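You operate a simulated robot arm through the tools that you are given. There is no shell and no other tool. Be economical: measure what you need, move in short steps, check, and stop when the job is done.

The job below is to be done with a simulated robot arm. You get a single attempt, and the scene is never put back.

Task
Damp grit has bridged in the blue pot: choke it through and set the wheel to MID.
Fine: metering wheel to FULL, choke lever shut for two seconds or more and open again, wheel back to MID; then shut the inlet, bleed to nought and lock the inlet.

It is judged by the outcome, as a careful person would: the job done as asked, and still so three seconds after it is handed in. It fails if anything else is knocked over, pushed out of place, dropped, spilled or broken.

Robot
A 7-joint arm with a two-finger parallel gripper, fixed in place. Base frame: the origin is at the foot of the arm, x ahead of it, y to its left, z up. Lengths are in m, angles in degrees, forces in N, time in s.
With the tool pointing down near the work surface it reaches from about 0.1 to 0.7 m from the base axis. Its first joint turns from -166.0 to 166.0 degrees. Payload 1.57 kg.
Tool frame: the origin (TCP) lies between the finger pads and is the grasp point; the fingertips stand 0.03 m ahead of it; z points along the fingers, y is the line along which they close. Largest opening 0.11 m; finger width 0.024, thickness 0.012; the body of the gripper, 0.048 by 0.112 m, starts 0.078 m behind the TCP.
Orientation is told as [roll, pitch, yaw] about the base's x, y, z axes, in that order, counted from this pose: with the fingers straight down and closing along the base's y, the tool's x points along the base's -x, its y along +y and its z along -z.

Tools
- The arm moves only by the tool jog_arm. Its argument "increments" is a list of rows, each an object (a shift or turn left out is 0, a gripper value left out holds the last) with "slide": the shift along the tool's x, y, z in mm, a list of three; "angular": the turn, a rotation vector about the tool's x, y, z in degrees, a list of three; "hand": the gripper command, from -1 (shut) to 1 (fully open), values between in proportion. In form: [{"slide": [x, y, z], "angular": [wx, wy, wz], "hand": hand}, ...]. A call has 1 to 20 rows; each row is the pose to reach, as a shift and turn from the pose commanded when the call began, along the tool's axes at that moment. Each row takes 0.2 s and may step no farther than 0.05 m and 8.6 degrees from the row before; otherwise, or with a gripper value out of range, the whole call is refused. Where a pose cannot be reached the arm comes as near as it can. A force on the tool above 90 N (or 10 N above the force at the start of the call, whichever is more), or a blocked arm, ends the call early, and 0.2 s more pass. The fingers move at their own pace (about 0.045 m/s each) and stop on an object; they squeeze with about 20 N. The grip force told is the motor's: it shows also when the fingers shut on nothing. Time passes only in rows, and 0.2 s behind the last, so rows that repeat a pose let the fingers close. It gives the time, the measured TCP pose, the force on the tool (base axes), the opening and the grip force at its end, in the units of the frame above (readings bear some noise), with the torque about the TCP (base axes, N m) and any sound that the robot's microphone picked up.
- Cameras (640 x 400 px; columns grow to the right, rows downward): "scene" is fixed at [0.3997, -0.4989, 1.3792]; the picture's right is [0.99, 0.13, 0.00], its down [0.07, -0.54, -0.84] and it looks along [-0.11, 0.83, -0.54] (base axes); focal length 364 px, centre (320, 200). "wrist" rides on the gripper at [0.07, 0.016, -0.141] in the tool frame; the picture's right is [-0.23, 0.97, 0.00], its down [-0.85, -0.20, -0.48] and it looks along [-0.47, -0.11, 0.88] (tool axes); focal length 222 px, centre (320, 200). There is no depth. A picture from a camera that has moved, and an enlarged one, comes with that camera's place and axes in the base frame and with its lens.
- capture(camera): a new picture of that camera. No time passes.
- move_column(by): slides the trunk up (or, below 0, down) by that many m; the arm rides with it, the base frame stays. It gives what a move gives, with no picture.
- zoom(camera, box): a new picture of the part [left, top, right, bottom] of that camera's present view, enlarged. No time passes.
- job_done(): hands the job in; it is judged then, once.

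Work in short steps. Places have to be worked out from the pictures, the camera data and where the tool is seen: move nearer, look again, correct. Check each grasp and each placing, and mend what went wrong. You have 120 turns and 76 pictures in all, those below and enlarged ones among them. Open the gripper and draw the arm clear of the work before you hand the job in, unless the task says otherwise; then end with one line.

The tools are called as name(argument=value, ...) on one line, values as JSON. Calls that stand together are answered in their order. jog_arm: Moves the arm, as the interface text tells. Its arguments: {"type":"object","properties":{"increments":{"type":"array","items":{"type":"object","properties":{"slide":{"type":"array","items":{"type":"number"}},"angular":{"type":"array","items":{"type":"number"}},"hand":{"type":"number"}}}}},"required":["increments"]} The other tools are called the same way: move_column (by) slides the trunk up or down; capture (camera) takes a picture; zoom (camera, box) takes an enlarged picture of a part of a camera's view; job_done () hands the job in.

At the start:

```text
t: 0.0
position: [0.2082, 0.3077, 1.1106]
tcp_rot: [0.0, 0.0, 0.1]
wrist_force: [0.5, -0.9, 0.5]
torque: [0.01, -0.02, -0.05]
grip_width: 0.1102
grip_force: 0.1
trunk travel left (down, up): [-0.375, 0.215]
```

scene: 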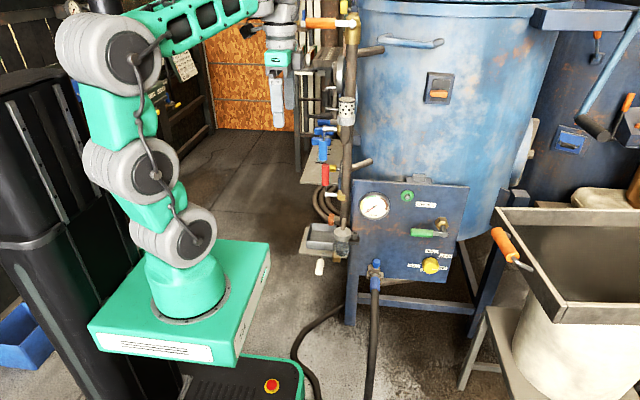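
wrist: 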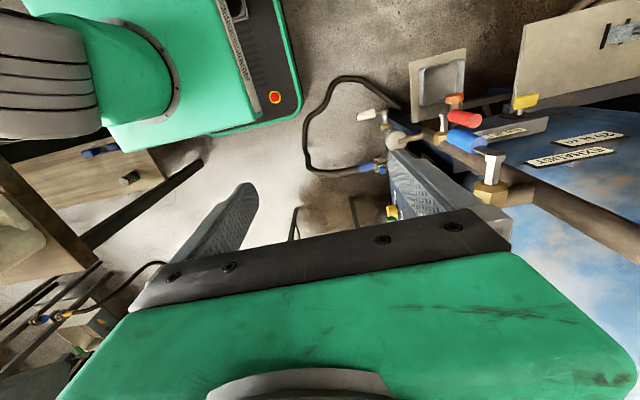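

I'll start by looking closer at the panel and pipe valves from the scene camera.

zoom(camera="scene", box=[340, 170, 480, 290])

zoom(camera="scene", box=[290, 100, 390, 280])

zoom(camera="scene", box=[240, 0, 400, 110])

```text
3.33 times, centred on (410, 230) of scene
camera zoom: at [0.3997, -0.4989, 1.3792], right [0.99, 0.13, 0.0], down [0.07, -0.54, -0.84], along [-0.11, 0.83, -0.54], focal length 1213 px, centre (20, 100)
```

zoom: 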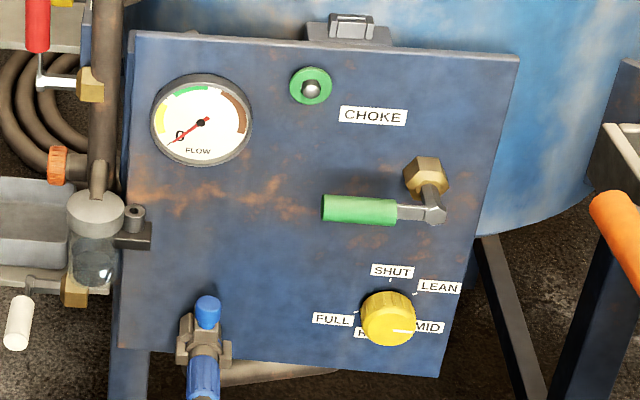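

```text
2.22 times, centred on (340, 190) of scene
camera zoom: at [0.3997, -0.4989, 1.3792], right [0.99, 0.13, 0.0], down [0.07, -0.54, -0.84], along [-0.11, 0.83, -0.54], focal length 809 px, centre (276, 222)
```

zoom: 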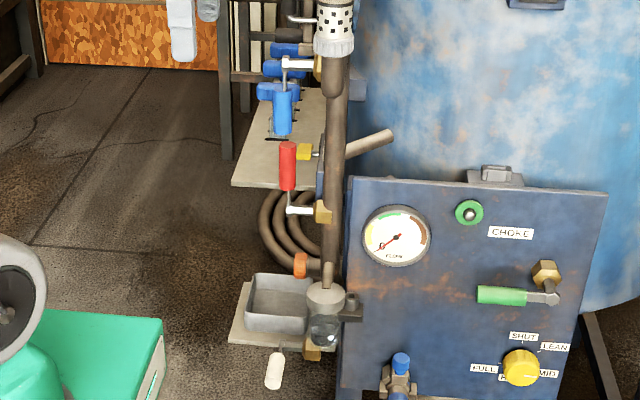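

```text
3.64 times, centred on (320, 55) of scene
camera zoom: at [0.3997, -0.4989, 1.3792], right [0.99, 0.13, 0.0], down [0.07, -0.54, -0.84], along [-0.11, 0.83, -0.54], focal length 1324 px, centre (320, 727)
```

zoom: 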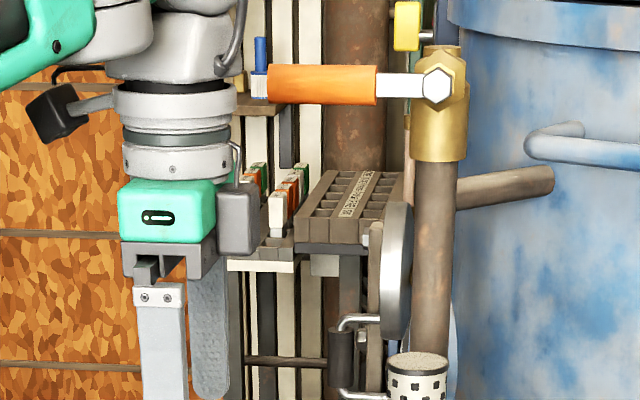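

zoom(camera="wrist", box=[340, 20, 640, 220])

zoom(camera="scene", box=[295, 95, 375, 205])

zoom(camera="scene", box=[400, 200, 465, 280])

```text
2.00 times, centred on (490, 120) of wrist
camera zoom: at [0.1391, 0.3231, 1.2501], right [0.23, 0.97, 0.0], down [0.86, -0.2, 0.48], along [0.47, -0.11, -0.88], focal length 444 px, centre (-20, 360)
```

zoom: 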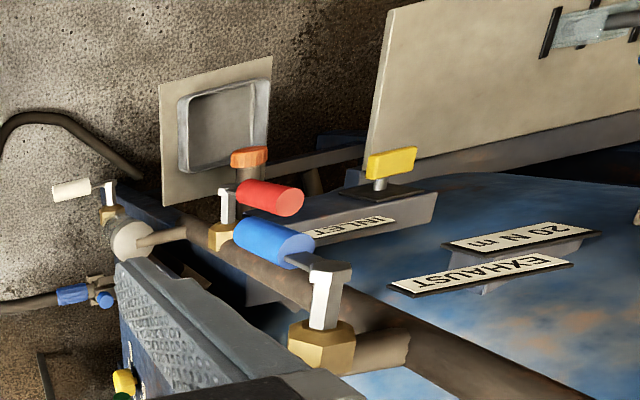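

```text
3.64 times, centred on (335, 150) of scene
camera zoom: at [0.3997, -0.4989, 1.3792], right [0.99, 0.13, 0.0], down [0.07, -0.54, -0.84], along [-0.11, 0.83, -0.54], focal length 1324 px, centre (266, 382)
```

zoom: 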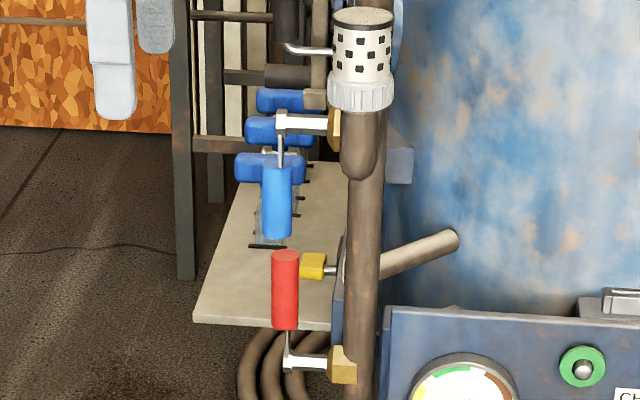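

```text
5.00 times, centred on (432, 240) of scene
camera zoom: at [0.3997, -0.4989, 1.3792], right [0.99, 0.13, 0.0], down [0.07, -0.54, -0.84], along [-0.11, 0.83, -0.54], focal length 1820 px, centre (-242, 0)
```

zoom: 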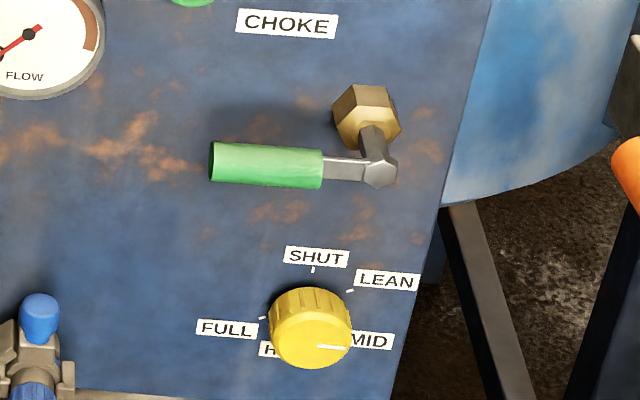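

I estimate red (inlet) valve at about (0.33,0.58,0.70), blue (exhaust) at about (0.32,0.51,0.97). I'll tip the gripper to point along +y (roll +90) while backing slightly, to get a frontal view.

jog_arm(increments=[{"slide": [0, -6, 0], "angular": [-8.2, 0, 0]}, {"slide": [0, -12, 0], "angular": [-16.4, 0, 0]}, {"slide": [0, -18, 0], "angular": [-24.6, 0, 0]}, {"slide": [0, -24, 0], "angular": [-32.8, 0, 0]}, {"slide": [0, -30, 0], "angular": [-41, 0, 0]}, {"slide": [0, -36, 0], "angular": [-49.2, 0, 0]}, {"slide": [0, -42, 0], "angular": [-57.4, 0, 0]}, {"slide": [0, -48, 0], "angular": [-65.6, 0, 0]}, {"slide": [0, -54, 0], "angular": [-73.8, 0, 0]}, {"slide": [0, -60, 0], "angular": [-82, 0, 0]}, {"slide": [0, -60, 0], "angular": [-90, 0, 0]}])

capture(camera="wrist")

capture(camera="scene")

```text
t: 2.4
position: [0.1504, 0.2426, 1.442]
tcp_rot: [88.7, 0.1, -0.4]
wrist_force: [-0.2, 0.1, -0.4]
torque: [-0.01, 0.0, 0.0]
grip_width: 0.1101
grip_force: 0.1
out of reach, approached as far as the arm can: row 4, 5, 6, 7, 8, 9, 10, 11
trunk travel left (down, up): [-0.375, 0.215]
```

```text
67 pictures are left
camera wrist: at [0.0793, 0.1017, 1.461], right [0.23, 0.02, 0.97], down [0.85, -0.49, -0.19], along [0.47, 0.87, -0.13], focal length 222 px, centre (320, 200)
```

wrist: 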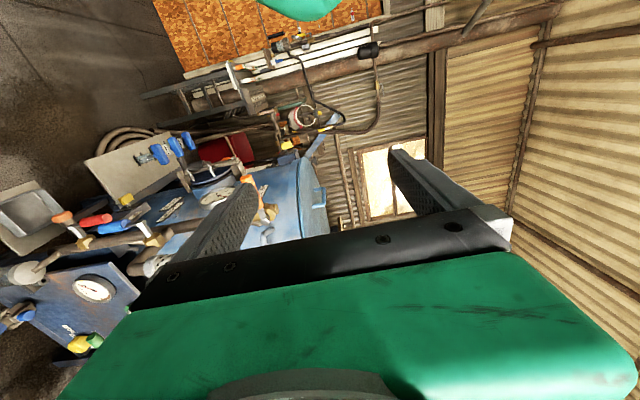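

```text
66 pictures are left
```

scene: 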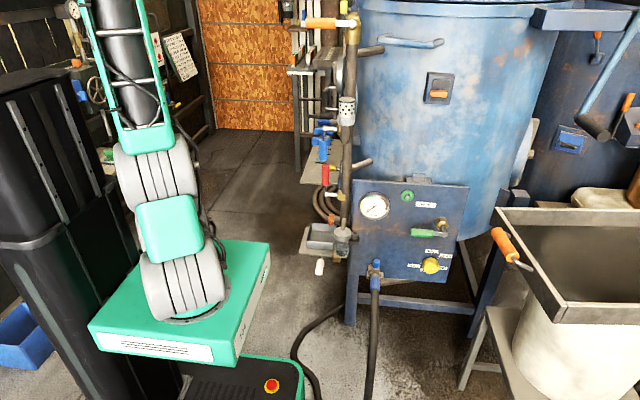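

The arm ended high, out of reach for that pose at low height. Lower the trunk so it works near the panel height.

move_column(by=-0.3)

capture(camera="wrist")

zoom(camera="wrist", box=[0, 130, 260, 370])

```text
t: 5.4
position: [0.1493, 0.2407, 1.1423]
tcp_rot: [88.7, 0.0, -0.3]
wrist_force: [1.0, 0.4, 0.7]
torque: [0.01, -0.04, 0.02]
grip_width: 0.1101
grip_force: 0.0
trunk travel left (down, up): [-0.075, 0.515]
```

```text
65 pictures are left
camera wrist: at [0.079, 0.1003, 1.1607], right [0.23, 0.02, 0.97], down [0.85, -0.49, -0.19], along [0.47, 0.87, -0.13], focal length 222 px, centre (320, 200)
```

wrist: 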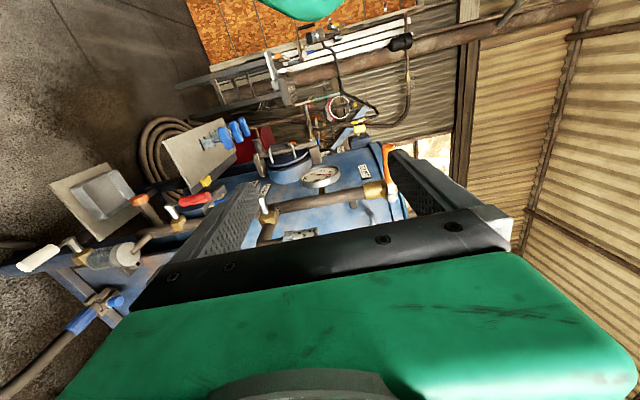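

```text
1.67 times, centred on (130, 250) of wrist
camera zoom: at [0.079, 0.1003, 1.1607], right [0.23, 0.02, 0.97], down [0.85, -0.49, -0.19], along [0.47, 0.87, -0.13], focal length 370 px, centre (637, 117)
```

zoom: 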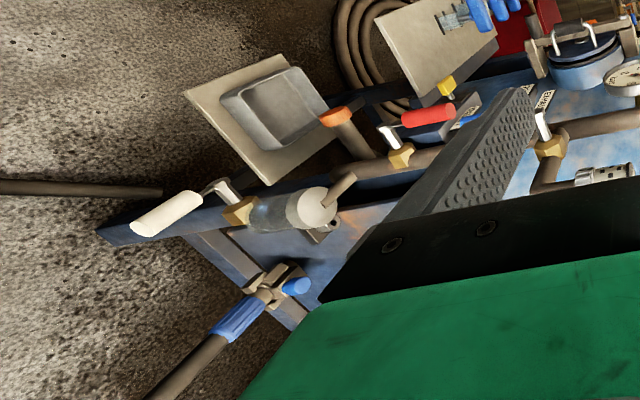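

I'll roll the gripper 90° about its axis so the camera sits on top and gives an upright view, lowering and moving right a little.

jog_arm(increments=[{"slide": [-10, -10, 0], "angular": [0, 0, 8.2]}, {"slide": [-20, -20, 0], "angular": [0, 0, 16.4]}, {"slide": [-30, -30, 0], "angular": [0, 0, 24.6]}, {"slide": [-40, -40, 0], "angular": [0, 0, 32.8]}, {"slide": [-50, -50, 0], "angular": [0, 0, 41]}, {"slide": [-60, -60, 0], "angular": [0, 0, 49.2]}, {"slide": [-70, -70, 0], "angular": [0, 0, 57.4]}, {"slide": [-80, -80, 0], "angular": [0, 0, 65.6]}, {"slide": [-90, -90, 0], "angular": [0, 0, 73.8]}, {"slide": [-100, -100, 0], "angular": [0, 0, 82]}, {"slide": [-110, -110, 0], "angular": [0, 0, 90]}])

capture(camera="wrist")

capture(camera="scene")

```text
t: 7.8
position: [0.1516, 0.2537, 1.1325]
tcp_rot: [17.6, 88.2, -72.9]
wrist_force: [-0.6, 1.1, -0.2]
torque: [0.03, 0.0, 0.04]
grip_width: 0.11
grip_force: 0.1
out of reach, approached as far as the arm can: row 1, 2, 3, 4, 5, 6, 7, 8, 9, 10, 11
trunk travel left (down, up): [-0.075, 0.515]
```

```text
63 pictures are left
camera wrist: at [0.1667, 0.1146, 1.207], right [0.98, -0.01, -0.22], down [-0.2, -0.5, -0.84], along [-0.1, 0.86, -0.49], focal length 222 px, centre (320, 200)
```

wrist: 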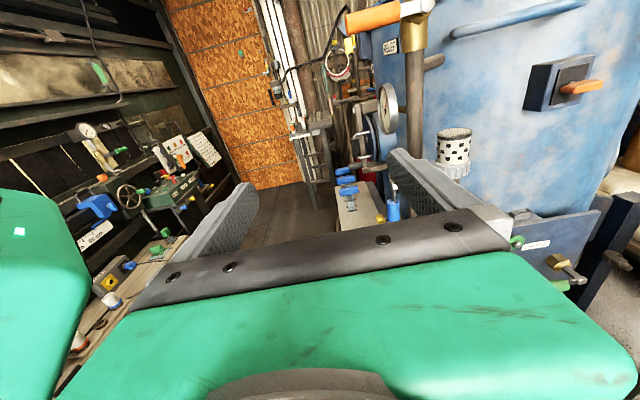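

```text
62 pictures are left
```

scene: 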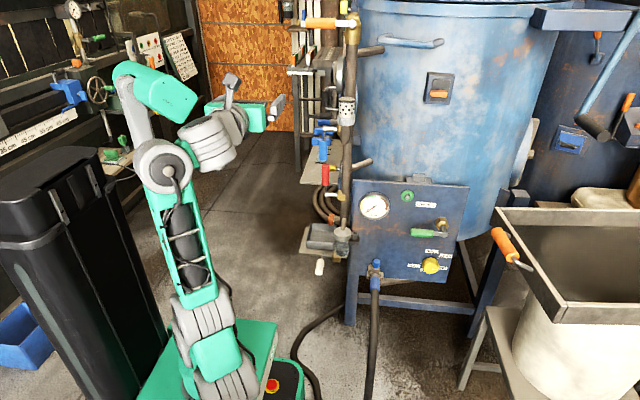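

Orientation is good now. Move right (+x) in small steps and down.

jog_arm(increments=[{"slide": [0, 40, 0]}, {"slide": [0, 80, 0]}, {"slide": [-20, 120, 0]}, {"slide": [-60, 150, 0]}, {"slide": [-100, 150, 0]}])

capture(camera="wrist")

```text
t: 9.0
position: [0.2934, 0.2469, 1.0301]
tcp_rot: [3.7, 88.7, -86.7]
wrist_force: [-0.8, 0.0, 0.6]
torque: [0.01, -0.01, -0.04]
grip_width: 0.1099
grip_force: 0.0
out of reach, approached as far as the arm can: row 1, 4, 5
trunk travel left (down, up): [-0.075, 0.515]
```

```text
61 pictures are left
camera wrist: at [0.309, 0.106, 1.1017], right [0.97, -0.01, -0.23], down [-0.2, -0.5, -0.84], along [-0.1, 0.87, -0.49], focal length 222 px, centre (320, 200)
```

wrist: 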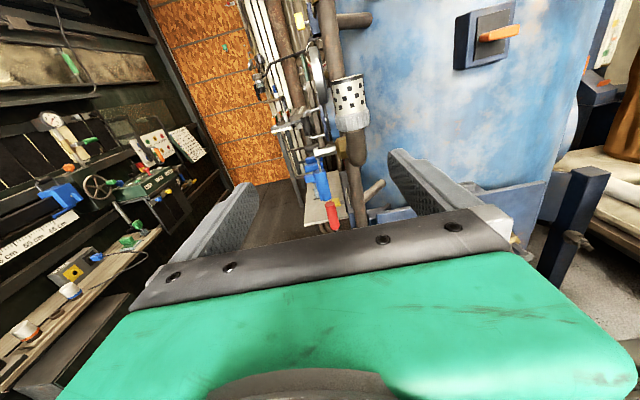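

Triangulation: CHOKE label ≈(0.61,0.52,0.73), choke pivot ≈(0.675,0.51,0.66), wheel ≈(0.66,0.49,0.50). Move to face the panel from farther back.

jog_arm(increments=[{"slide": [-40, 20, 0]}, {"slide": [-80, 40, 0]}, {"slide": [-120, 60, 0]}, {"slide": [-160, 90, 0]}, {"slide": [-200, 120, 0]}, {"slide": [-220, 150, 0]}])

capture(camera="wrist")

capture(camera="scene")

```text
t: 10.4
position: [0.3214, 0.2186, 0.9575]
tcp_rot: [0.7, 88.7, -89.5]
wrist_force: [-0.1, -0.8, 0.3]
torque: [-0.01, -0.03, 0.0]
grip_width: 0.1099
grip_force: 0.0
out of reach, approached as far as the arm can: row 1, 2, 3, 4, 5, 6
trunk travel left (down, up): [-0.075, 0.515]
```

```text
60 pictures are left
camera wrist: at [0.3372, 0.0779, 1.0296], right [0.97, -0.01, -0.23], down [-0.2, -0.5, -0.84], along [-0.1, 0.87, -0.49], focal length 222 px, centre (320, 200)
```

wrist: 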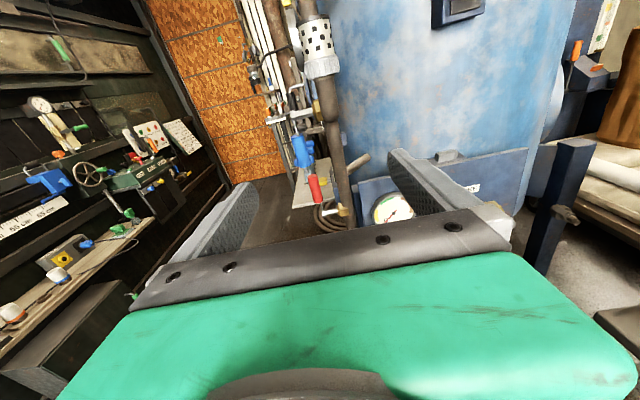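

```text
59 pictures are left
```

scene: 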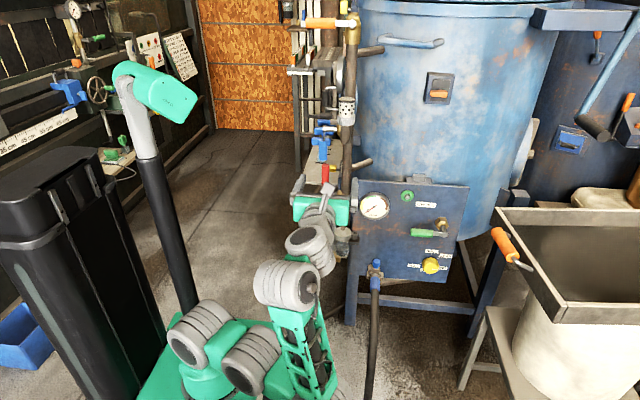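

The arm lags behind the commanded path; test +x alone to find reachable room.

jog_arm(increments=[{"slide": [0, 30, 0]}, {"slide": [0, 60, 0]}, {"slide": [0, 90, 0]}, {"slide": [0, 120, 0]}])

capture(camera="scene")

```text
t: 11.4
position: [0.3348, 0.2012, 0.9651]
tcp_rot: [1.6, 89.0, -88.8]
wrist_force: [0.4, 0.0, 0.6]
torque: [0.02, 0.0, 0.01]
grip_width: 0.11
grip_force: 0.1
out of reach, approached as far as the arm can: row 1, 2, 3, 4
trunk travel left (down, up): [-0.075, 0.515]
```

```text
58 pictures are left
```

scene: 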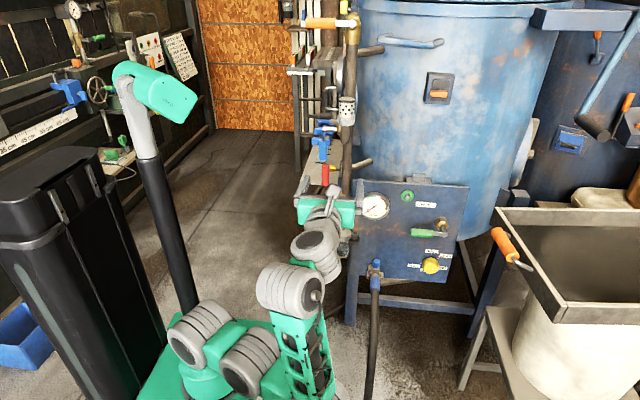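

The elbow has folded into a poor configuration. I'll tip the tool back to down while moving outward, then look at the arm's shape.

jog_arm(increments=[{"slide": [10, 10, 0], "angular": [0, -8.2, 0]}, {"slide": [20, 20, 0], "angular": [0, -16.4, 0]}, {"slide": [30, 30, 0], "angular": [0, -24.6, 0]}, {"slide": [40, 40, 0], "angular": [0, -32.8, 0]}, {"slide": [50, 50, 0], "angular": [0, -41, 0]}, {"slide": [60, 60, 0], "angular": [0, -49.2, 0]}, {"slide": [70, 60, 0], "angular": [0, -57.4, 0]}, {"slide": [80, 60, 0], "angular": [0, -65.6, 0]}, {"slide": [90, 60, 0], "angular": [0, -73.8, 0]}, {"slide": [90, 60, 0], "angular": [0, -82, 0]}, {"slide": [90, 60, 0], "angular": [0, -89, 0]}])

capture(camera="scene")

```text
t: 13.8
position: [0.3623, 0.1834, 0.9348]
tcp_rot: [0.6, 0.7, -90.4]
wrist_force: [0.0, 0.2, -0.4]
torque: [-0.01, 0.0, 0.03]
grip_width: 0.11
grip_force: 0.1
out of reach, approached as far as the arm can: row 1, 2, 3, 4, 5, 6, 7, 8, 9, 10, 11
trunk travel left (down, up): [-0.075, 0.515]
```

```text
57 pictures are left
```

scene: 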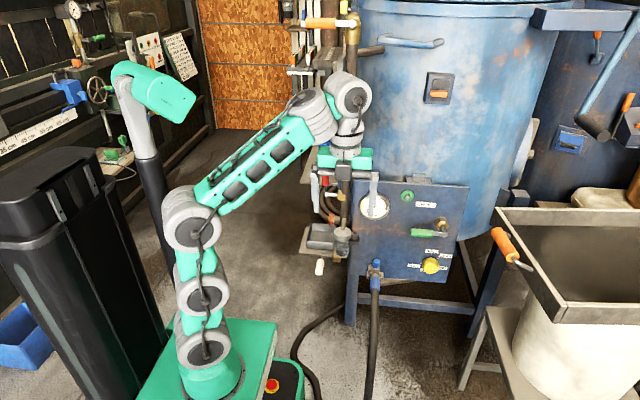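

Now the elbow is up. Move outward in +x, keeping tool down, before tilting.

jog_arm(increments=[{"slide": [-10, 40, 0]}, {"slide": [-20, 80, 0]}, {"slide": [-20, 120, 0]}])

jog_arm(increments=[{"slide": [5, 0, 10], "angular": [0, 8.2, 0]}, {"slide": [10, 0, 20], "angular": [0, 16.4, 0]}, {"slide": [15, 0, 30], "angular": [0, 24.6, 0]}, {"slide": [20, 0, 40], "angular": [0, 32.8, 0]}, {"slide": [20, 0, 50], "angular": [0, 41, 0]}])

capture(camera="scene")

capture(camera="wrist")

```text
t: 14.6
position: [0.4754, 0.1594, 0.9047]
tcp_rot: [0.0, -0.4, -90.4]
wrist_force: [-0.1, -0.9, 1.4]
torque: [0.01, -0.03, 0.02]
grip_width: 0.1099
grip_force: 0.1
out of reach, approached as far as the arm can: row 1, 2, 3
trunk travel left (down, up): [-0.075, 0.515]
```

```text
t: 15.8
position: [0.4694, 0.1863, 0.8684]
tcp_rot: [1.2, 26.9, -90.4]
wrist_force: [0.1, -0.3, 0.0]
torque: [-0.02, 0.07, 0.0]
grip_width: 0.1099
grip_force: 0.0
out of reach, approached as far as the arm can: row 4, 5
trunk travel left (down, up): [-0.075, 0.515]
```

```text
56 pictures are left
```

scene: 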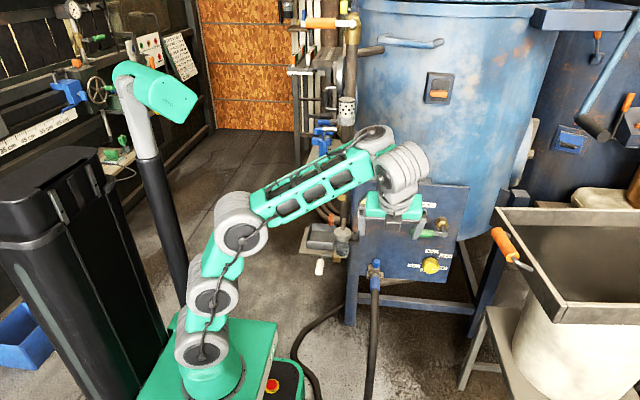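

```text
55 pictures are left
camera wrist: at [0.4829, 0.1833, 1.026], right [0.97, -0.22, -0.09], down [-0.21, -0.98, 0.04], along [-0.09, -0.02, -1.0], focal length 222 px, centre (320, 200)
```

wrist: 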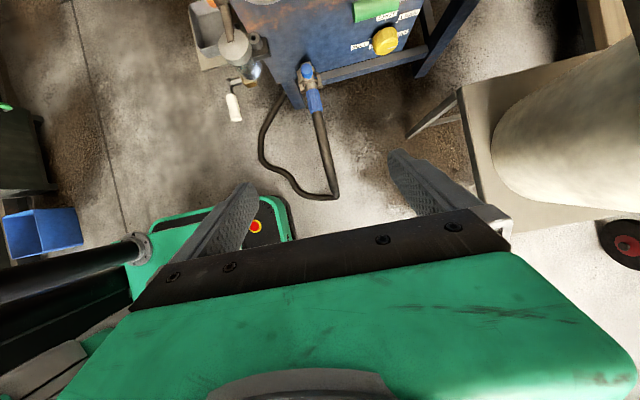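

Elbow-up looks good, but the tilt lags. Try the same tilt more slowly to see whether it's a speed or a joint limit.

jog_arm(increments=[{"slide": [0, 0, 0]}, {"slide": [0, 0, 0], "angular": [0, 3, 0]}, {"slide": [0, 0, 0], "angular": [0, 6, 0]}, {"slide": [0, 0, 0], "angular": [0, 9, 0]}, {"slide": [0, 0, 0], "angular": [0, 12, 0]}, {"slide": [0, 0, 0], "angular": [0, 15, 0]}])

```text
t: 17.2
position: [0.467, 0.1863, 0.8669]
tcp_rot: [1.3, 27.5, -90.4]
wrist_force: [0.0, 0.2, 0.0]
torque: [0.02, 0.02, -0.03]
grip_width: 0.1102
grip_force: 0.1
out of reach, approached as far as the arm can: row 2, 3, 4, 5, 6
trunk travel left (down, up): [-0.075, 0.515]
```

It's a joint limit. Test going lower and nearer with the same tilt, then tilting.

jog_arm(increments=[{"slide": [-15, -20, 30]}, {"slide": [-30, -40, 60]}, {"slide": [-46, -60, 89]}, {"slide": [-46, -60, 89], "angular": [0, 8, 0]}, {"slide": [-46, -60, 89], "angular": [0, 16, 0]}, {"slide": [-46, -60, 89], "angular": [0, 24, 0]}])

capture(camera="scene")

```text
t: 18.6
position: [0.4622, 0.1854, 0.8626]
tcp_rot: [1.4, 27.7, -90.4]
wrist_force: [0.1, -0.6, 0.6]
torque: [0.01, 0.0, -0.02]
grip_width: 0.1099
grip_force: 0.1
out of reach, approached as far as the arm can: row 1, 2, 3, 4, 5, 6
trunk travel left (down, up): [-0.075, 0.515]
```

```text
54 pictures are left
```

scene: 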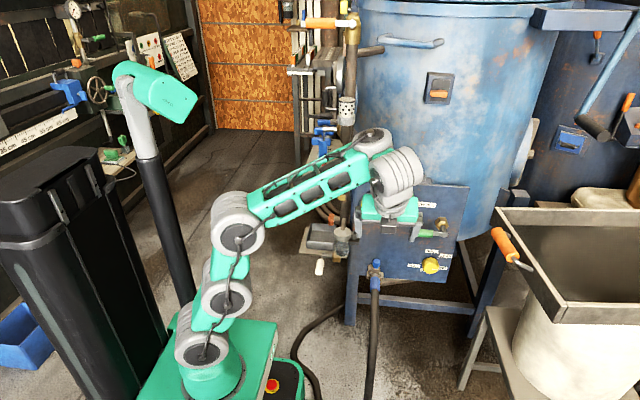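

Suspecting the tool-roll joint is at its limit; roll back about tool z and see whether the arm frees up.

jog_arm(increments=[{"angular": [0, 0, -8]}, {"angular": [0, 0, -16]}, {"angular": [0, 0, -24]}, {"angular": [0, 0, -32]}, {"angular": [0, 0, -40]}])

jog_arm(increments=[{"slide": [0, 0, 25]}, {"slide": [0, 0, 50]}])

```text
t: 19.8
position: [0.4602, 0.1871, 0.8631]
tcp_rot: [19.5, 20.1, -47.1]
wrist_force: [-0.2, -0.4, 0.3]
torque: [-0.04, 0.0, 0.02]
grip_width: 0.1101
grip_force: 0.1
trunk travel left (down, up): [-0.075, 0.515]
```

```text
t: 20.4
position: [0.4849, 0.2082, 0.8501]
tcp_rot: [19.2, 20.1, -47.2]
wrist_force: [0.1, 0.4, 0.2]
torque: [-0.02, 0.0, 0.0]
grip_width: 0.1101
grip_force: 0.2
out of reach, approached as far as the arm can: row 1, 2
trunk travel left (down, up): [-0.075, 0.515]
```

Rolling works but descending doesn't. I'll undo the tilt, and return the yaw to 0 (start orientation) to see how freely the arm moves there.

jog_arm(increments=[{"angular": [4.5, -5.3, 0]}, {"angular": [8.9, -10.6, 0]}, {"angular": [13.4, -15.9, 0]}, {"angular": [17.8, -21.2, 0]}])

jog_arm(increments=[{"angular": [0, 0, -8]}, {"angular": [0, 0, -16]}, {"angular": [0, 0, -24]}, {"angular": [0, 0, -32]}, {"angular": [0, 0, -40]}, {"angular": [0, 0, -48]}])

jog_arm(increments=[{"slide": [0, 0, 40]}, {"slide": [0, 0, 80]}])

```text
t: 21.4
position: [0.4821, 0.2086, 0.8528]
tcp_rot: [1.0, -0.8, -51.0]
wrist_force: [0.0, -0.2, 0.8]
torque: [0.02, -0.03, 0.04]
grip_width: 0.1098
grip_force: 0.1
trunk travel left (down, up): [-0.075, 0.515]
```

```text
t: 22.8
position: [0.4818, 0.2085, 0.854]
tcp_rot: [0.0, -1.2, -2.9]
wrist_force: [0.5, -0.2, 0.4]
torque: [0.03, 0.02, -0.03]
grip_width: 0.1099
grip_force: 0.0
trunk travel left (down, up): [-0.075, 0.515]
```

```text
t: 23.4
position: [0.4838, 0.2104, 0.7728]
tcp_rot: [0.2, -1.3, -3.0]
wrist_force: [-0.2, -0.8, 0.2]
torque: [-0.02, -0.03, -0.01]
grip_width: 0.1102
grip_force: 0.1
trunk travel left (down, up): [-0.075, 0.515]
```

Now it's free: the yaw of −90° was the limit. Tilt toward +y from this yaw 0 (fingers closing vertically).

jog_arm(increments=[{"angular": [-8, 0, 0]}, {"angular": [-16, 0, 0]}, {"angular": [-24, 0, 0]}, {"angular": [-32, 0, 0]}, {"angular": [-40, 0, 0]}, {"angular": [-48, 0, 0]}, {"angular": [-56, 0, 0]}, {"angular": [-64, 0, 0]}, {"angular": [-72, 0, 0]}, {"angular": [-80, 0, 0]}, {"angular": [-88, 0, 0]}])

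capture(camera="wrist")

capture(camera="scene")

```text
t: 25.8
position: [0.4628, 0.285, 0.7528]
tcp_rot: [78.8, -0.2, -3.7]
wrist_force: [-0.4, 0.3, 1.1]
torque: [-0.04, 0.03, -0.01]
grip_width: 0.11
grip_force: 0.1
out of reach, approached as far as the arm can: row 1, 8, 9, 10, 11
trunk travel left (down, up): [-0.075, 0.515]
```

```text
53 pictures are left
camera wrist: at [0.3847, 0.1531, 0.7951], right [0.23, 0.17, 0.96], down [0.82, -0.56, -0.1], along [0.52, 0.81, -0.27], focal length 222 px, centre (320, 200)
```

wrist: 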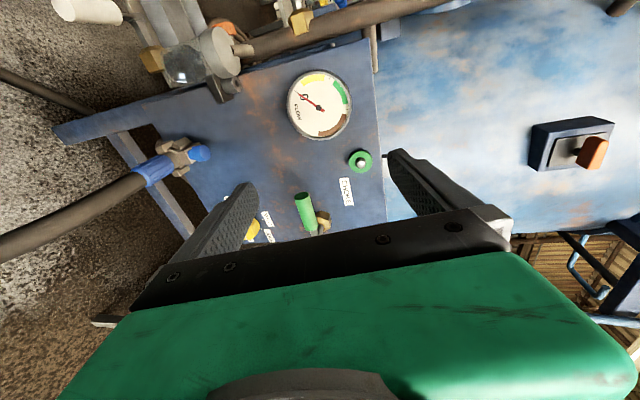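

```text
52 pictures are left
```

scene: 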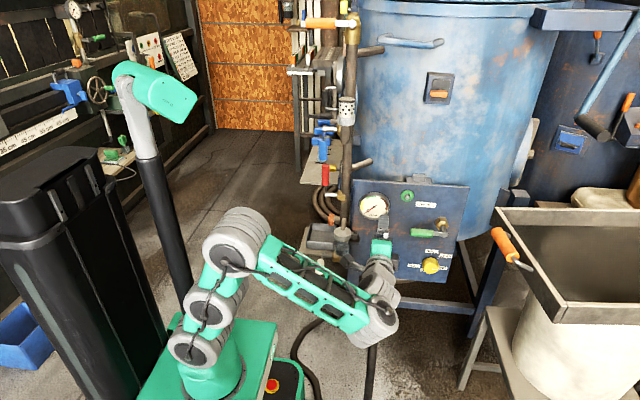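

Good frontal pose. Move toward the wheel side (+x, lower) staying ≥15 cm off the panel, and finish the tilt.

jog_arm(increments=[{"slide": [-35, -30, 0]}, {"slide": [-70, -60, 0]}, {"slide": [-100, -90, 0]}, {"slide": [-100, -120, 0]}, {"slide": [-100, -150, 0], "angular": [-4, 0, 0]}, {"slide": [-100, -150, 0], "angular": [-9, 0, 0]}])

capture(camera="wrist")

```text
t: 27.2
position: [0.5454, 0.2909, 0.6024]
tcp_rot: [84.1, -0.4, -5.7]
wrist_force: [0.6, -0.8, 0.0]
torque: [-0.01, 0.01, 0.04]
grip_width: 0.11
grip_force: 0.0
out of reach, approached as far as the arm can: row 5, 6
trunk travel left (down, up): [-0.075, 0.515]
```

```text
51 pictures are left
camera wrist: at [0.4627, 0.1599, 0.632], right [0.23, 0.08, 0.97], down [0.8, -0.58, -0.14], along [0.55, 0.81, -0.2], focal length 222 px, centre (320, 200)
```

wrist: 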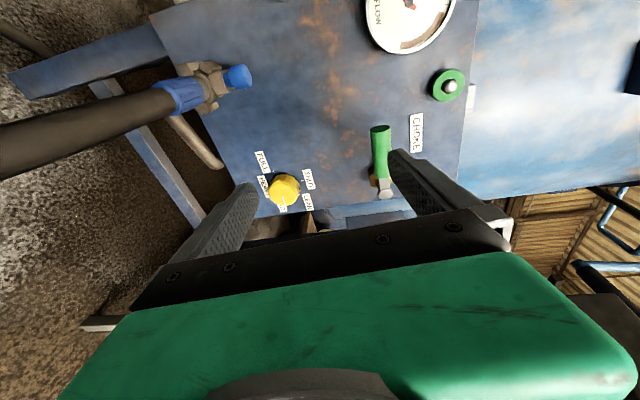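

zoom(camera="wrist", box=[225, 110, 465, 260])

```text
2.67 times, centred on (345, 185) of wrist
camera zoom: at [0.4627, 0.1599, 0.632], right [0.23, 0.08, 0.97], down [0.8, -0.58, -0.14], along [0.55, 0.81, -0.2], focal length 592 px, centre (253, 240)
```

zoom: 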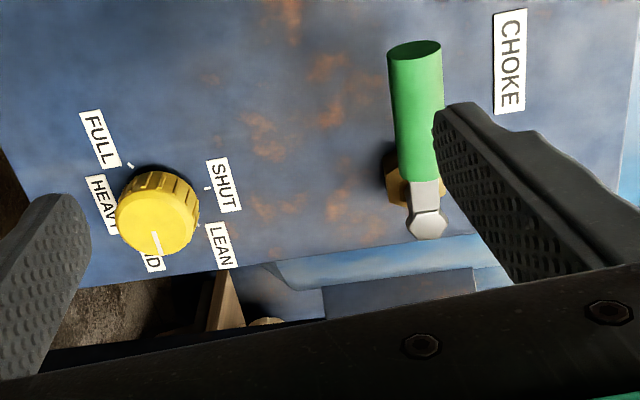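

The dial geometry works out: wheel axis ≈(0.660, 0.490), SHUT 0°, LEAN 60°, MID 120°, HEAVY 180°, FULL 240°; wheel face at y≈0.49, diameter ≈58 mm. I'll move in front of it and square up the orientation.

jog_arm(increments=[{"slide": [-30, -34, 0]}, {"slide": [-60, -68, 0]}, {"slide": [-90, -101, 10]}, {"slide": [-105, -101, 40]}, {"slide": [-105, -101, 60], "angular": [-3, 3, 0]}, {"slide": [-105, -101, 60], "angular": [-5.9, 5.7, 0]}])

capture(camera="wrist")

capture(camera="scene")

```text
t: 28.6
position: [0.6569, 0.3339, 0.4988]
tcp_rot: [86.1, -0.1, -3.6]
wrist_force: [-1.0, 0.0, 1.0]
torque: [0.01, -0.03, -0.02]
grip_width: 0.1099
grip_force: 0.0
out of reach, approached as far as the arm can: row 5, 6
trunk travel left (down, up): [-0.075, 0.515]
```

```text
49 pictures are left
camera wrist: at [0.5784, 0.1977, 0.5234], right [0.23, 0.05, 0.97], down [0.82, -0.54, -0.17], along [0.52, 0.84, -0.17], focal length 222 px, centre (320, 200)
```

wrist: 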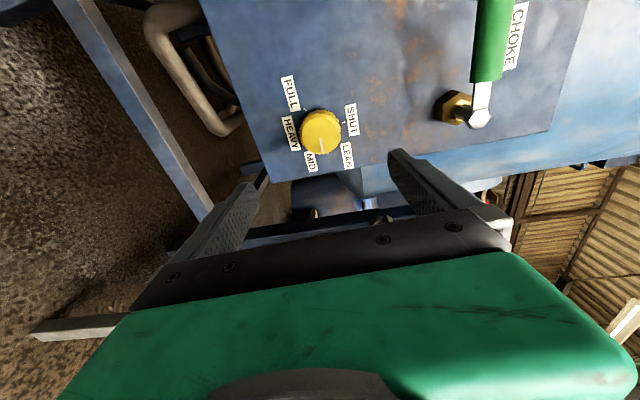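

```text
48 pictures are left
```

scene: 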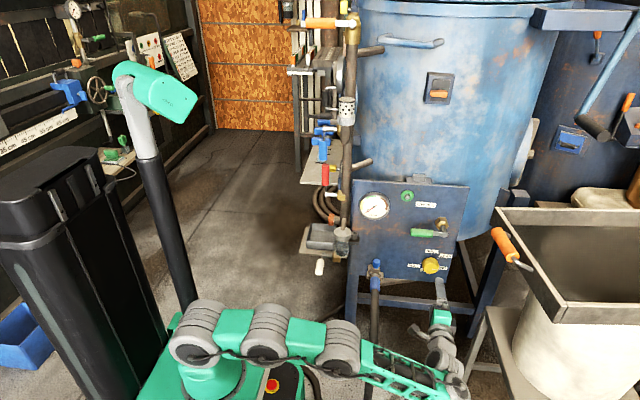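

The dial view confirms the layout (pointer at MID). Pre-roll the gripper −60° so that I can turn +120° clockwise in one go.

jog_arm(increments=[{"angular": [0, 0, -8]}, {"angular": [0, 0, -16]}, {"angular": [0, 0, -24]}, {"angular": [0, 0, -32]}, {"angular": [0, 0, -40]}, {"angular": [0, 0, -48]}, {"angular": [0, 0, -56]}, {"angular": [0, 0, -60]}])

capture(camera="wrist")

```text
t: 30.4
position: [0.6581, 0.3332, 0.4989]
tcp_rot: [82.3, -60.2, 3.0]
wrist_force: [1.6, -0.7, -0.6]
torque: [0.02, -0.01, 0.0]
grip_width: 0.1102
grip_force: 0.1
trunk travel left (down, up): [-0.075, 0.515]
```

```text
47 pictures are left
camera wrist: at [0.6004, 0.1917, 0.4542], right [-0.73, 0.09, 0.68], down [0.57, -0.47, 0.67], along [0.38, 0.88, 0.29], focal length 222 px, centre (320, 200)
```

wrist: 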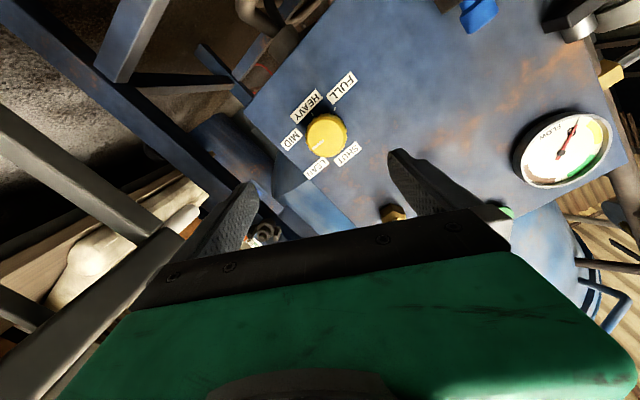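

Wheel centre confirmed at ≈(0.657,0.489). Advance with the fingers open until the tips are around the wheel.

jog_arm(increments=[{"slide": [2, 3, 40]}, {"slide": [4, 6, 80]}, {"slide": [5, 8, 110]}, {"slide": [5, 8, 130]}, {"slide": [5, 8, 143]}])

capture(camera="wrist")

```text
t: 31.6
position: [0.6523, 0.4703, 0.4899]
tcp_rot: [82.3, -60.0, 3.1]
wrist_force: [0.5, -0.6, 0.2]
torque: [0.01, 0.02, -0.02]
grip_width: 0.1099
grip_force: 0.0
out of reach, approached as far as the arm can: row 4, 5
trunk travel left (down, up): [-0.075, 0.515]
```

```text
46 pictures are left
camera wrist: at [0.5949, 0.328, 0.4469], right [-0.73, 0.09, 0.68], down [0.57, -0.47, 0.67], along [0.38, 0.88, 0.29], focal length 222 px, centre (320, 200)
```

wrist: 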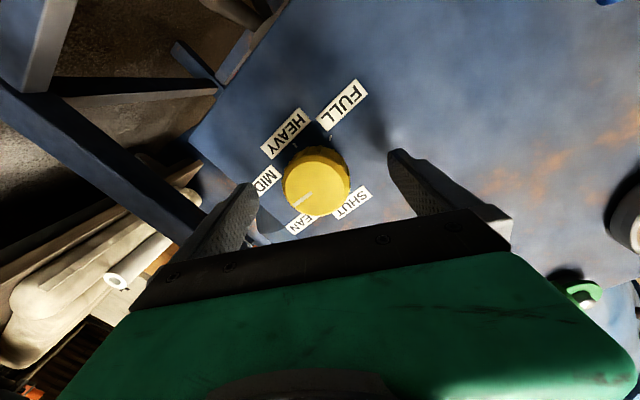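

Reach limit stops me 12 mm short. Retreat, lower the trunk fully to gain reach, and come back.

jog_arm(increments=[{"slide": [0, 0, -40]}, {"slide": [0, 0, -80]}])

move_column(by=-0.07)

```text
t: 32.2
position: [0.6463, 0.3856, 0.4964]
tcp_rot: [82.4, -60.0, 2.9]
wrist_force: [-0.5, 0.5, -0.3]
torque: [0.03, 0.02, -0.01]
grip_width: 0.1098
grip_force: 0.1
trunk travel left (down, up): [-0.075, 0.515]
```

```text
t: 33.3
position: [0.6465, 0.3862, 0.4265]
tcp_rot: [82.3, -60.0, 3.0]
wrist_force: [0.5, 0.2, 0.0]
torque: [0.03, 0.01, -0.01]
grip_width: 0.11
grip_force: 0.0
trunk travel left (down, up): [-0.005, 0.585]
```

jog_arm(increments=[{"slide": [-31, 15, 0]}, {"slide": [-62, 31, 0]}, {"slide": [-62, 31, 40]}, {"slide": [-62, 31, 75]}, {"slide": [-62, 31, 93]}])

capture(camera="wrist")

```text
t: 34.5
position: [0.6551, 0.4843, 0.4903]
tcp_rot: [82.2, -59.9, 3.0]
wrist_force: [-0.2, 0.0, 0.4]
torque: [-0.05, 0.01, -0.01]
grip_width: 0.1098
grip_force: 0.1
trunk travel left (down, up): [-0.005, 0.585]
```

```text
45 pictures are left
camera wrist: at [0.5974, 0.3422, 0.4455], right [-0.73, 0.09, 0.68], down [0.57, -0.47, 0.67], along [0.38, 0.88, 0.29], focal length 222 px, centre (320, 200)
```

wrist: 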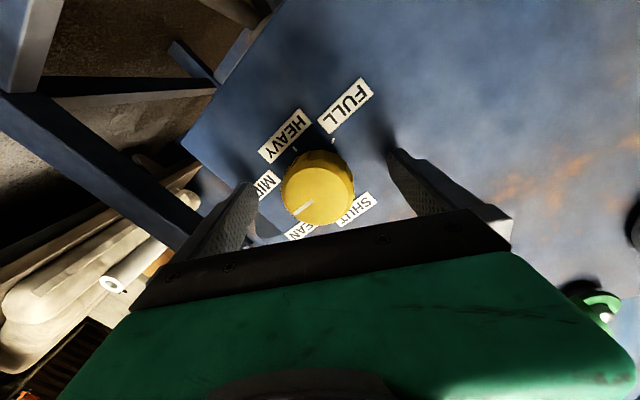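

In position without reach trouble. Close on the wheel.

jog_arm(increments=[{"hand": -1}, {"hand": -1}, {"hand": -1}, {"hand": -1}, {"hand": -1}, {"hand": -1}])

```text
t: 35.9
position: [0.6562, 0.4828, 0.4871]
tcp_rot: [82.3, -59.9, 3.0]
wrist_force: [13.6, 5.3, -7.9]
torque: [0.31, 0.08, 0.16]
grip_width: 0.0554
grip_force: 40.2
trunk travel left (down, up): [-0.005, 0.585]
```

Gripped (55 mm), small side load; shift 3 mm along −y to centre and turn +40° clockwise as a test.

jog_arm(increments=[{"slide": [0, -3, 0]}, {"slide": [0, -3, 0], "angular": [0, 0, 8]}, {"slide": [0, -3, 0], "angular": [0, 0, 16]}, {"slide": [0, -3, 0], "angular": [0, 0, 24]}, {"slide": [0, -3, 0], "angular": [0, 0, 32]}, {"slide": [0, -3, 0], "angular": [0, 0, 40]}])

capture(camera="wrist")

```text
t: 37.3
position: [0.6561, 0.484, 0.4895]
tcp_rot: [86.1, -20.1, -1.9]
wrist_force: [-22.9, 4.4, 0.9]
torque: [0.77, -0.02, 1.79]
grip_width: 0.0548
grip_force: 45.1
trunk travel left (down, up): [-0.005, 0.585]
```

```text
44 pictures are left
camera wrist: at [0.5772, 0.3464, 0.4894], right [-0.12, 0.07, 0.99], down [0.84, -0.52, 0.14], along [0.52, 0.85, 0.0], focal length 222 px, centre (320, 200)
```

wrist: 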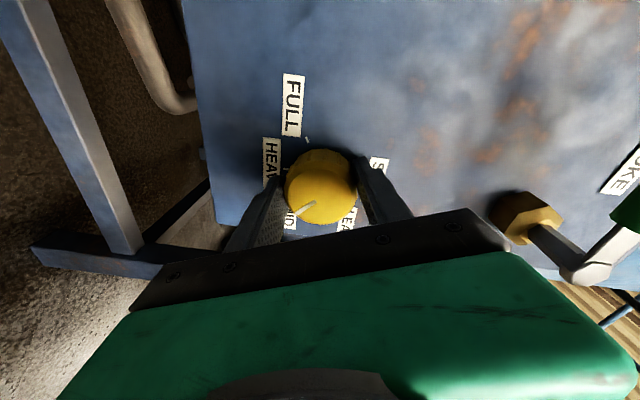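

The wheel follows the gripper. Relieve the side load 3 mm and continue +80°.

jog_arm(increments=[{"slide": [3, 1, 0]}, {"slide": [3, 1, 0], "angular": [0, 0, 8]}, {"slide": [3, 1, 0], "angular": [0, 0, 16]}, {"slide": [3, 1, 0], "angular": [0, 0, 24]}, {"slide": [3, 1, 0], "angular": [0, 0, 32]}, {"slide": [3, 1, 0], "angular": [0, 0, 40]}])

```text
t: 38.7
position: [0.6552, 0.4818, 0.4919]
tcp_rot: [86.0, 19.6, -5.0]
wrist_force: [-6.5, 13.9, 19.7]
torque: [1.22, -0.07, 0.66]
grip_width: 0.0532
grip_force: 44.8
trunk travel left (down, up): [-0.005, 0.585]
```

jog_arm(increments=[{"slide": [0, 2, 0], "angular": [0, 0, 8]}, {"slide": [0, 2, 0], "angular": [0, 0, 16]}, {"slide": [0, 2, 0], "angular": [0, 0, 24]}, {"slide": [0, 2, 0], "angular": [0, 0, 32]}, {"slide": [0, 2, 0], "angular": [0, 0, 40]}])

capture(camera="wrist")

zoom(camera="scene", box=[340, 170, 480, 290])

```text
t: 39.9
position: [0.6587, 0.4815, 0.4923]
tcp_rot: [82.8, 59.4, -10.0]
wrist_force: [0.7, 2.3, 25.4]
torque: [-1.17, -0.08, 1.49]
grip_width: 0.0532
grip_force: 44.9
trunk travel left (down, up): [-0.005, 0.585]
```

```text
43 pictures are left
camera wrist: at [0.6276, 0.3463, 0.5692], right [0.95, -0.04, 0.3], down [0.22, -0.55, -0.81], along [0.2, 0.84, -0.51], focal length 222 px, centre (320, 200)
```

wrist: 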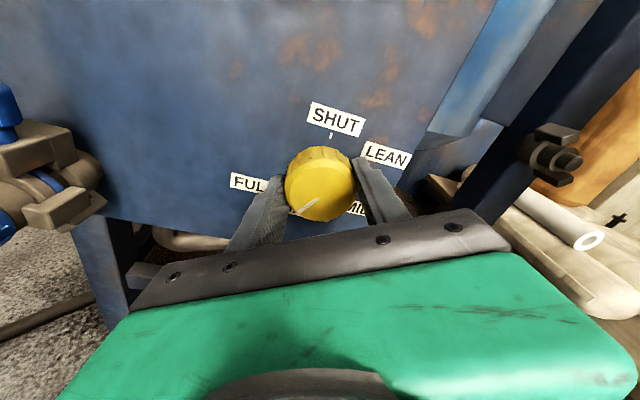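

```text
3.33 times, centred on (410, 230) of scene
camera zoom: at [0.3997, -0.4989, 1.3792], right [0.99, 0.13, 0.0], down [0.07, -0.54, -0.84], along [-0.11, 0.83, -0.54], focal length 1213 px, centre (20, 100)
```

zoom: 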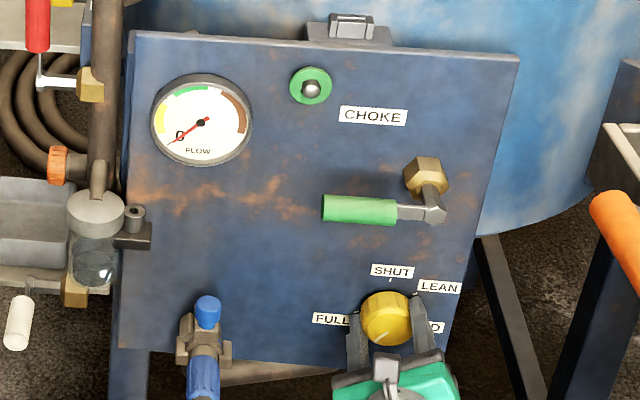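

The wheel turned 120°. Zoom to check the pointer against the FULL tick.

zoom(camera="wrist", box=[220, 90, 420, 240])

zoom(camera="scene", box=[408, 242, 452, 282])

```text
2.67 times, centred on (320, 165) of wrist
camera zoom: at [0.6276, 0.3463, 0.5692], right [0.95, -0.04, 0.3], down [0.22, -0.55, -0.81], along [0.2, 0.84, -0.51], focal length 592 px, centre (320, 293)
```

zoom: 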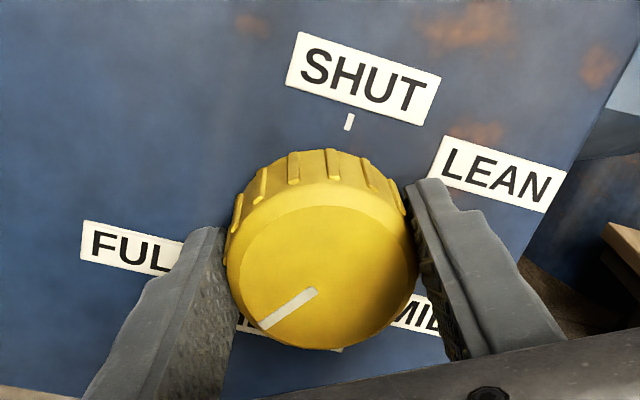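

```text
10.00 times, centred on (430, 262) of scene
camera zoom: at [0.3997, -0.4989, 1.3792], right [0.99, 0.13, 0.0], down [0.07, -0.54, -0.84], along [-0.11, 0.83, -0.54], focal length 3640 px, centre (-780, -420)
```

zoom: 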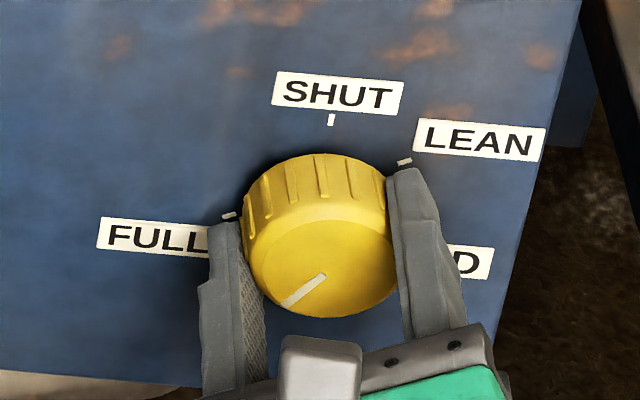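

By ray computation the pointer started at ~90° (short of MID=120°) and is now at ~214°; FULL tick is ~238°. Turn another 25°.

jog_arm(increments=[{"slide": [2, 0, 0], "angular": [0, 0, 6]}, {"slide": [2, 0, 0], "angular": [0, 0, 12]}, {"slide": [2, 0, 0], "angular": [0, 0, 18]}, {"slide": [2, 0, 0], "angular": [0, 0, 25]}])

zoom(camera="scene", box=[408, 242, 452, 282])

```text
t: 40.9
position: [0.6589, 0.482, 0.4925]
tcp_rot: [54.2, 83.6, -39.8]
wrist_force: [37.7, 14.0, 17.3]
torque: [-0.83, -0.16, 1.03]
grip_width: 0.0542
grip_force: 44.9
trunk travel left (down, up): [-0.005, 0.585]
```

```text
10.00 times, centred on (430, 262) of scene
camera zoom: at [0.3997, -0.4989, 1.3792], right [0.99, 0.13, 0.0], down [0.07, -0.54, -0.84], along [-0.11, 0.83, -0.54], focal length 3640 px, centre (-780, -420)
```

zoom: 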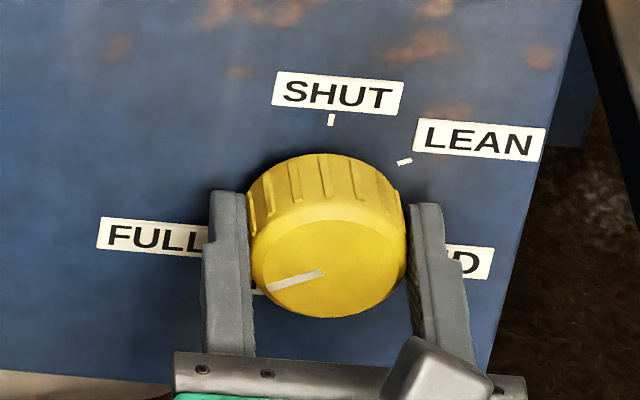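

Pointer now ≈240° = FULL. Release and back off.

jog_arm(increments=[{"hand": 1}, {"hand": 1}, {"hand": 1}, {"hand": 1}, {"slide": [0, 0, -40]}, {"slide": [0, 0, -80]}, {"slide": [0, 0, -120]}])

capture(camera="wrist")

zoom(camera="scene", box=[340, 170, 480, 290])

```text
t: 42.5
position: [0.647, 0.3637, 0.498]
tcp_rot: [53.7, 83.5, -39.6]
wrist_force: [0.2, 0.3, -0.2]
torque: [0.0, 0.0, -0.03]
grip_width: 0.11
grip_force: 0.2
trunk travel left (down, up): [-0.005, 0.585]
```

```text
38 pictures are left
camera wrist: at [0.6487, 0.2266, 0.5775], right [0.99, -0.07, -0.14], down [-0.15, -0.53, -0.84], along [-0.01, 0.85, -0.53], focal length 222 px, centre (320, 200)
```

wrist: 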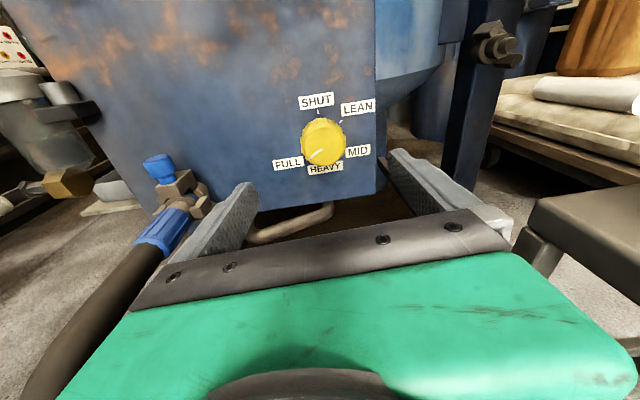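

```text
3.33 times, centred on (410, 230) of scene
camera zoom: at [0.3997, -0.4989, 1.3792], right [0.99, 0.13, 0.0], down [0.07, -0.54, -0.84], along [-0.11, 0.83, -0.54], focal length 1213 px, centre (20, 100)
```

zoom: 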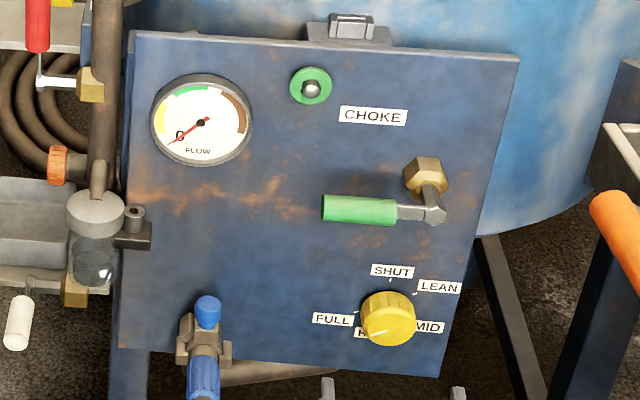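

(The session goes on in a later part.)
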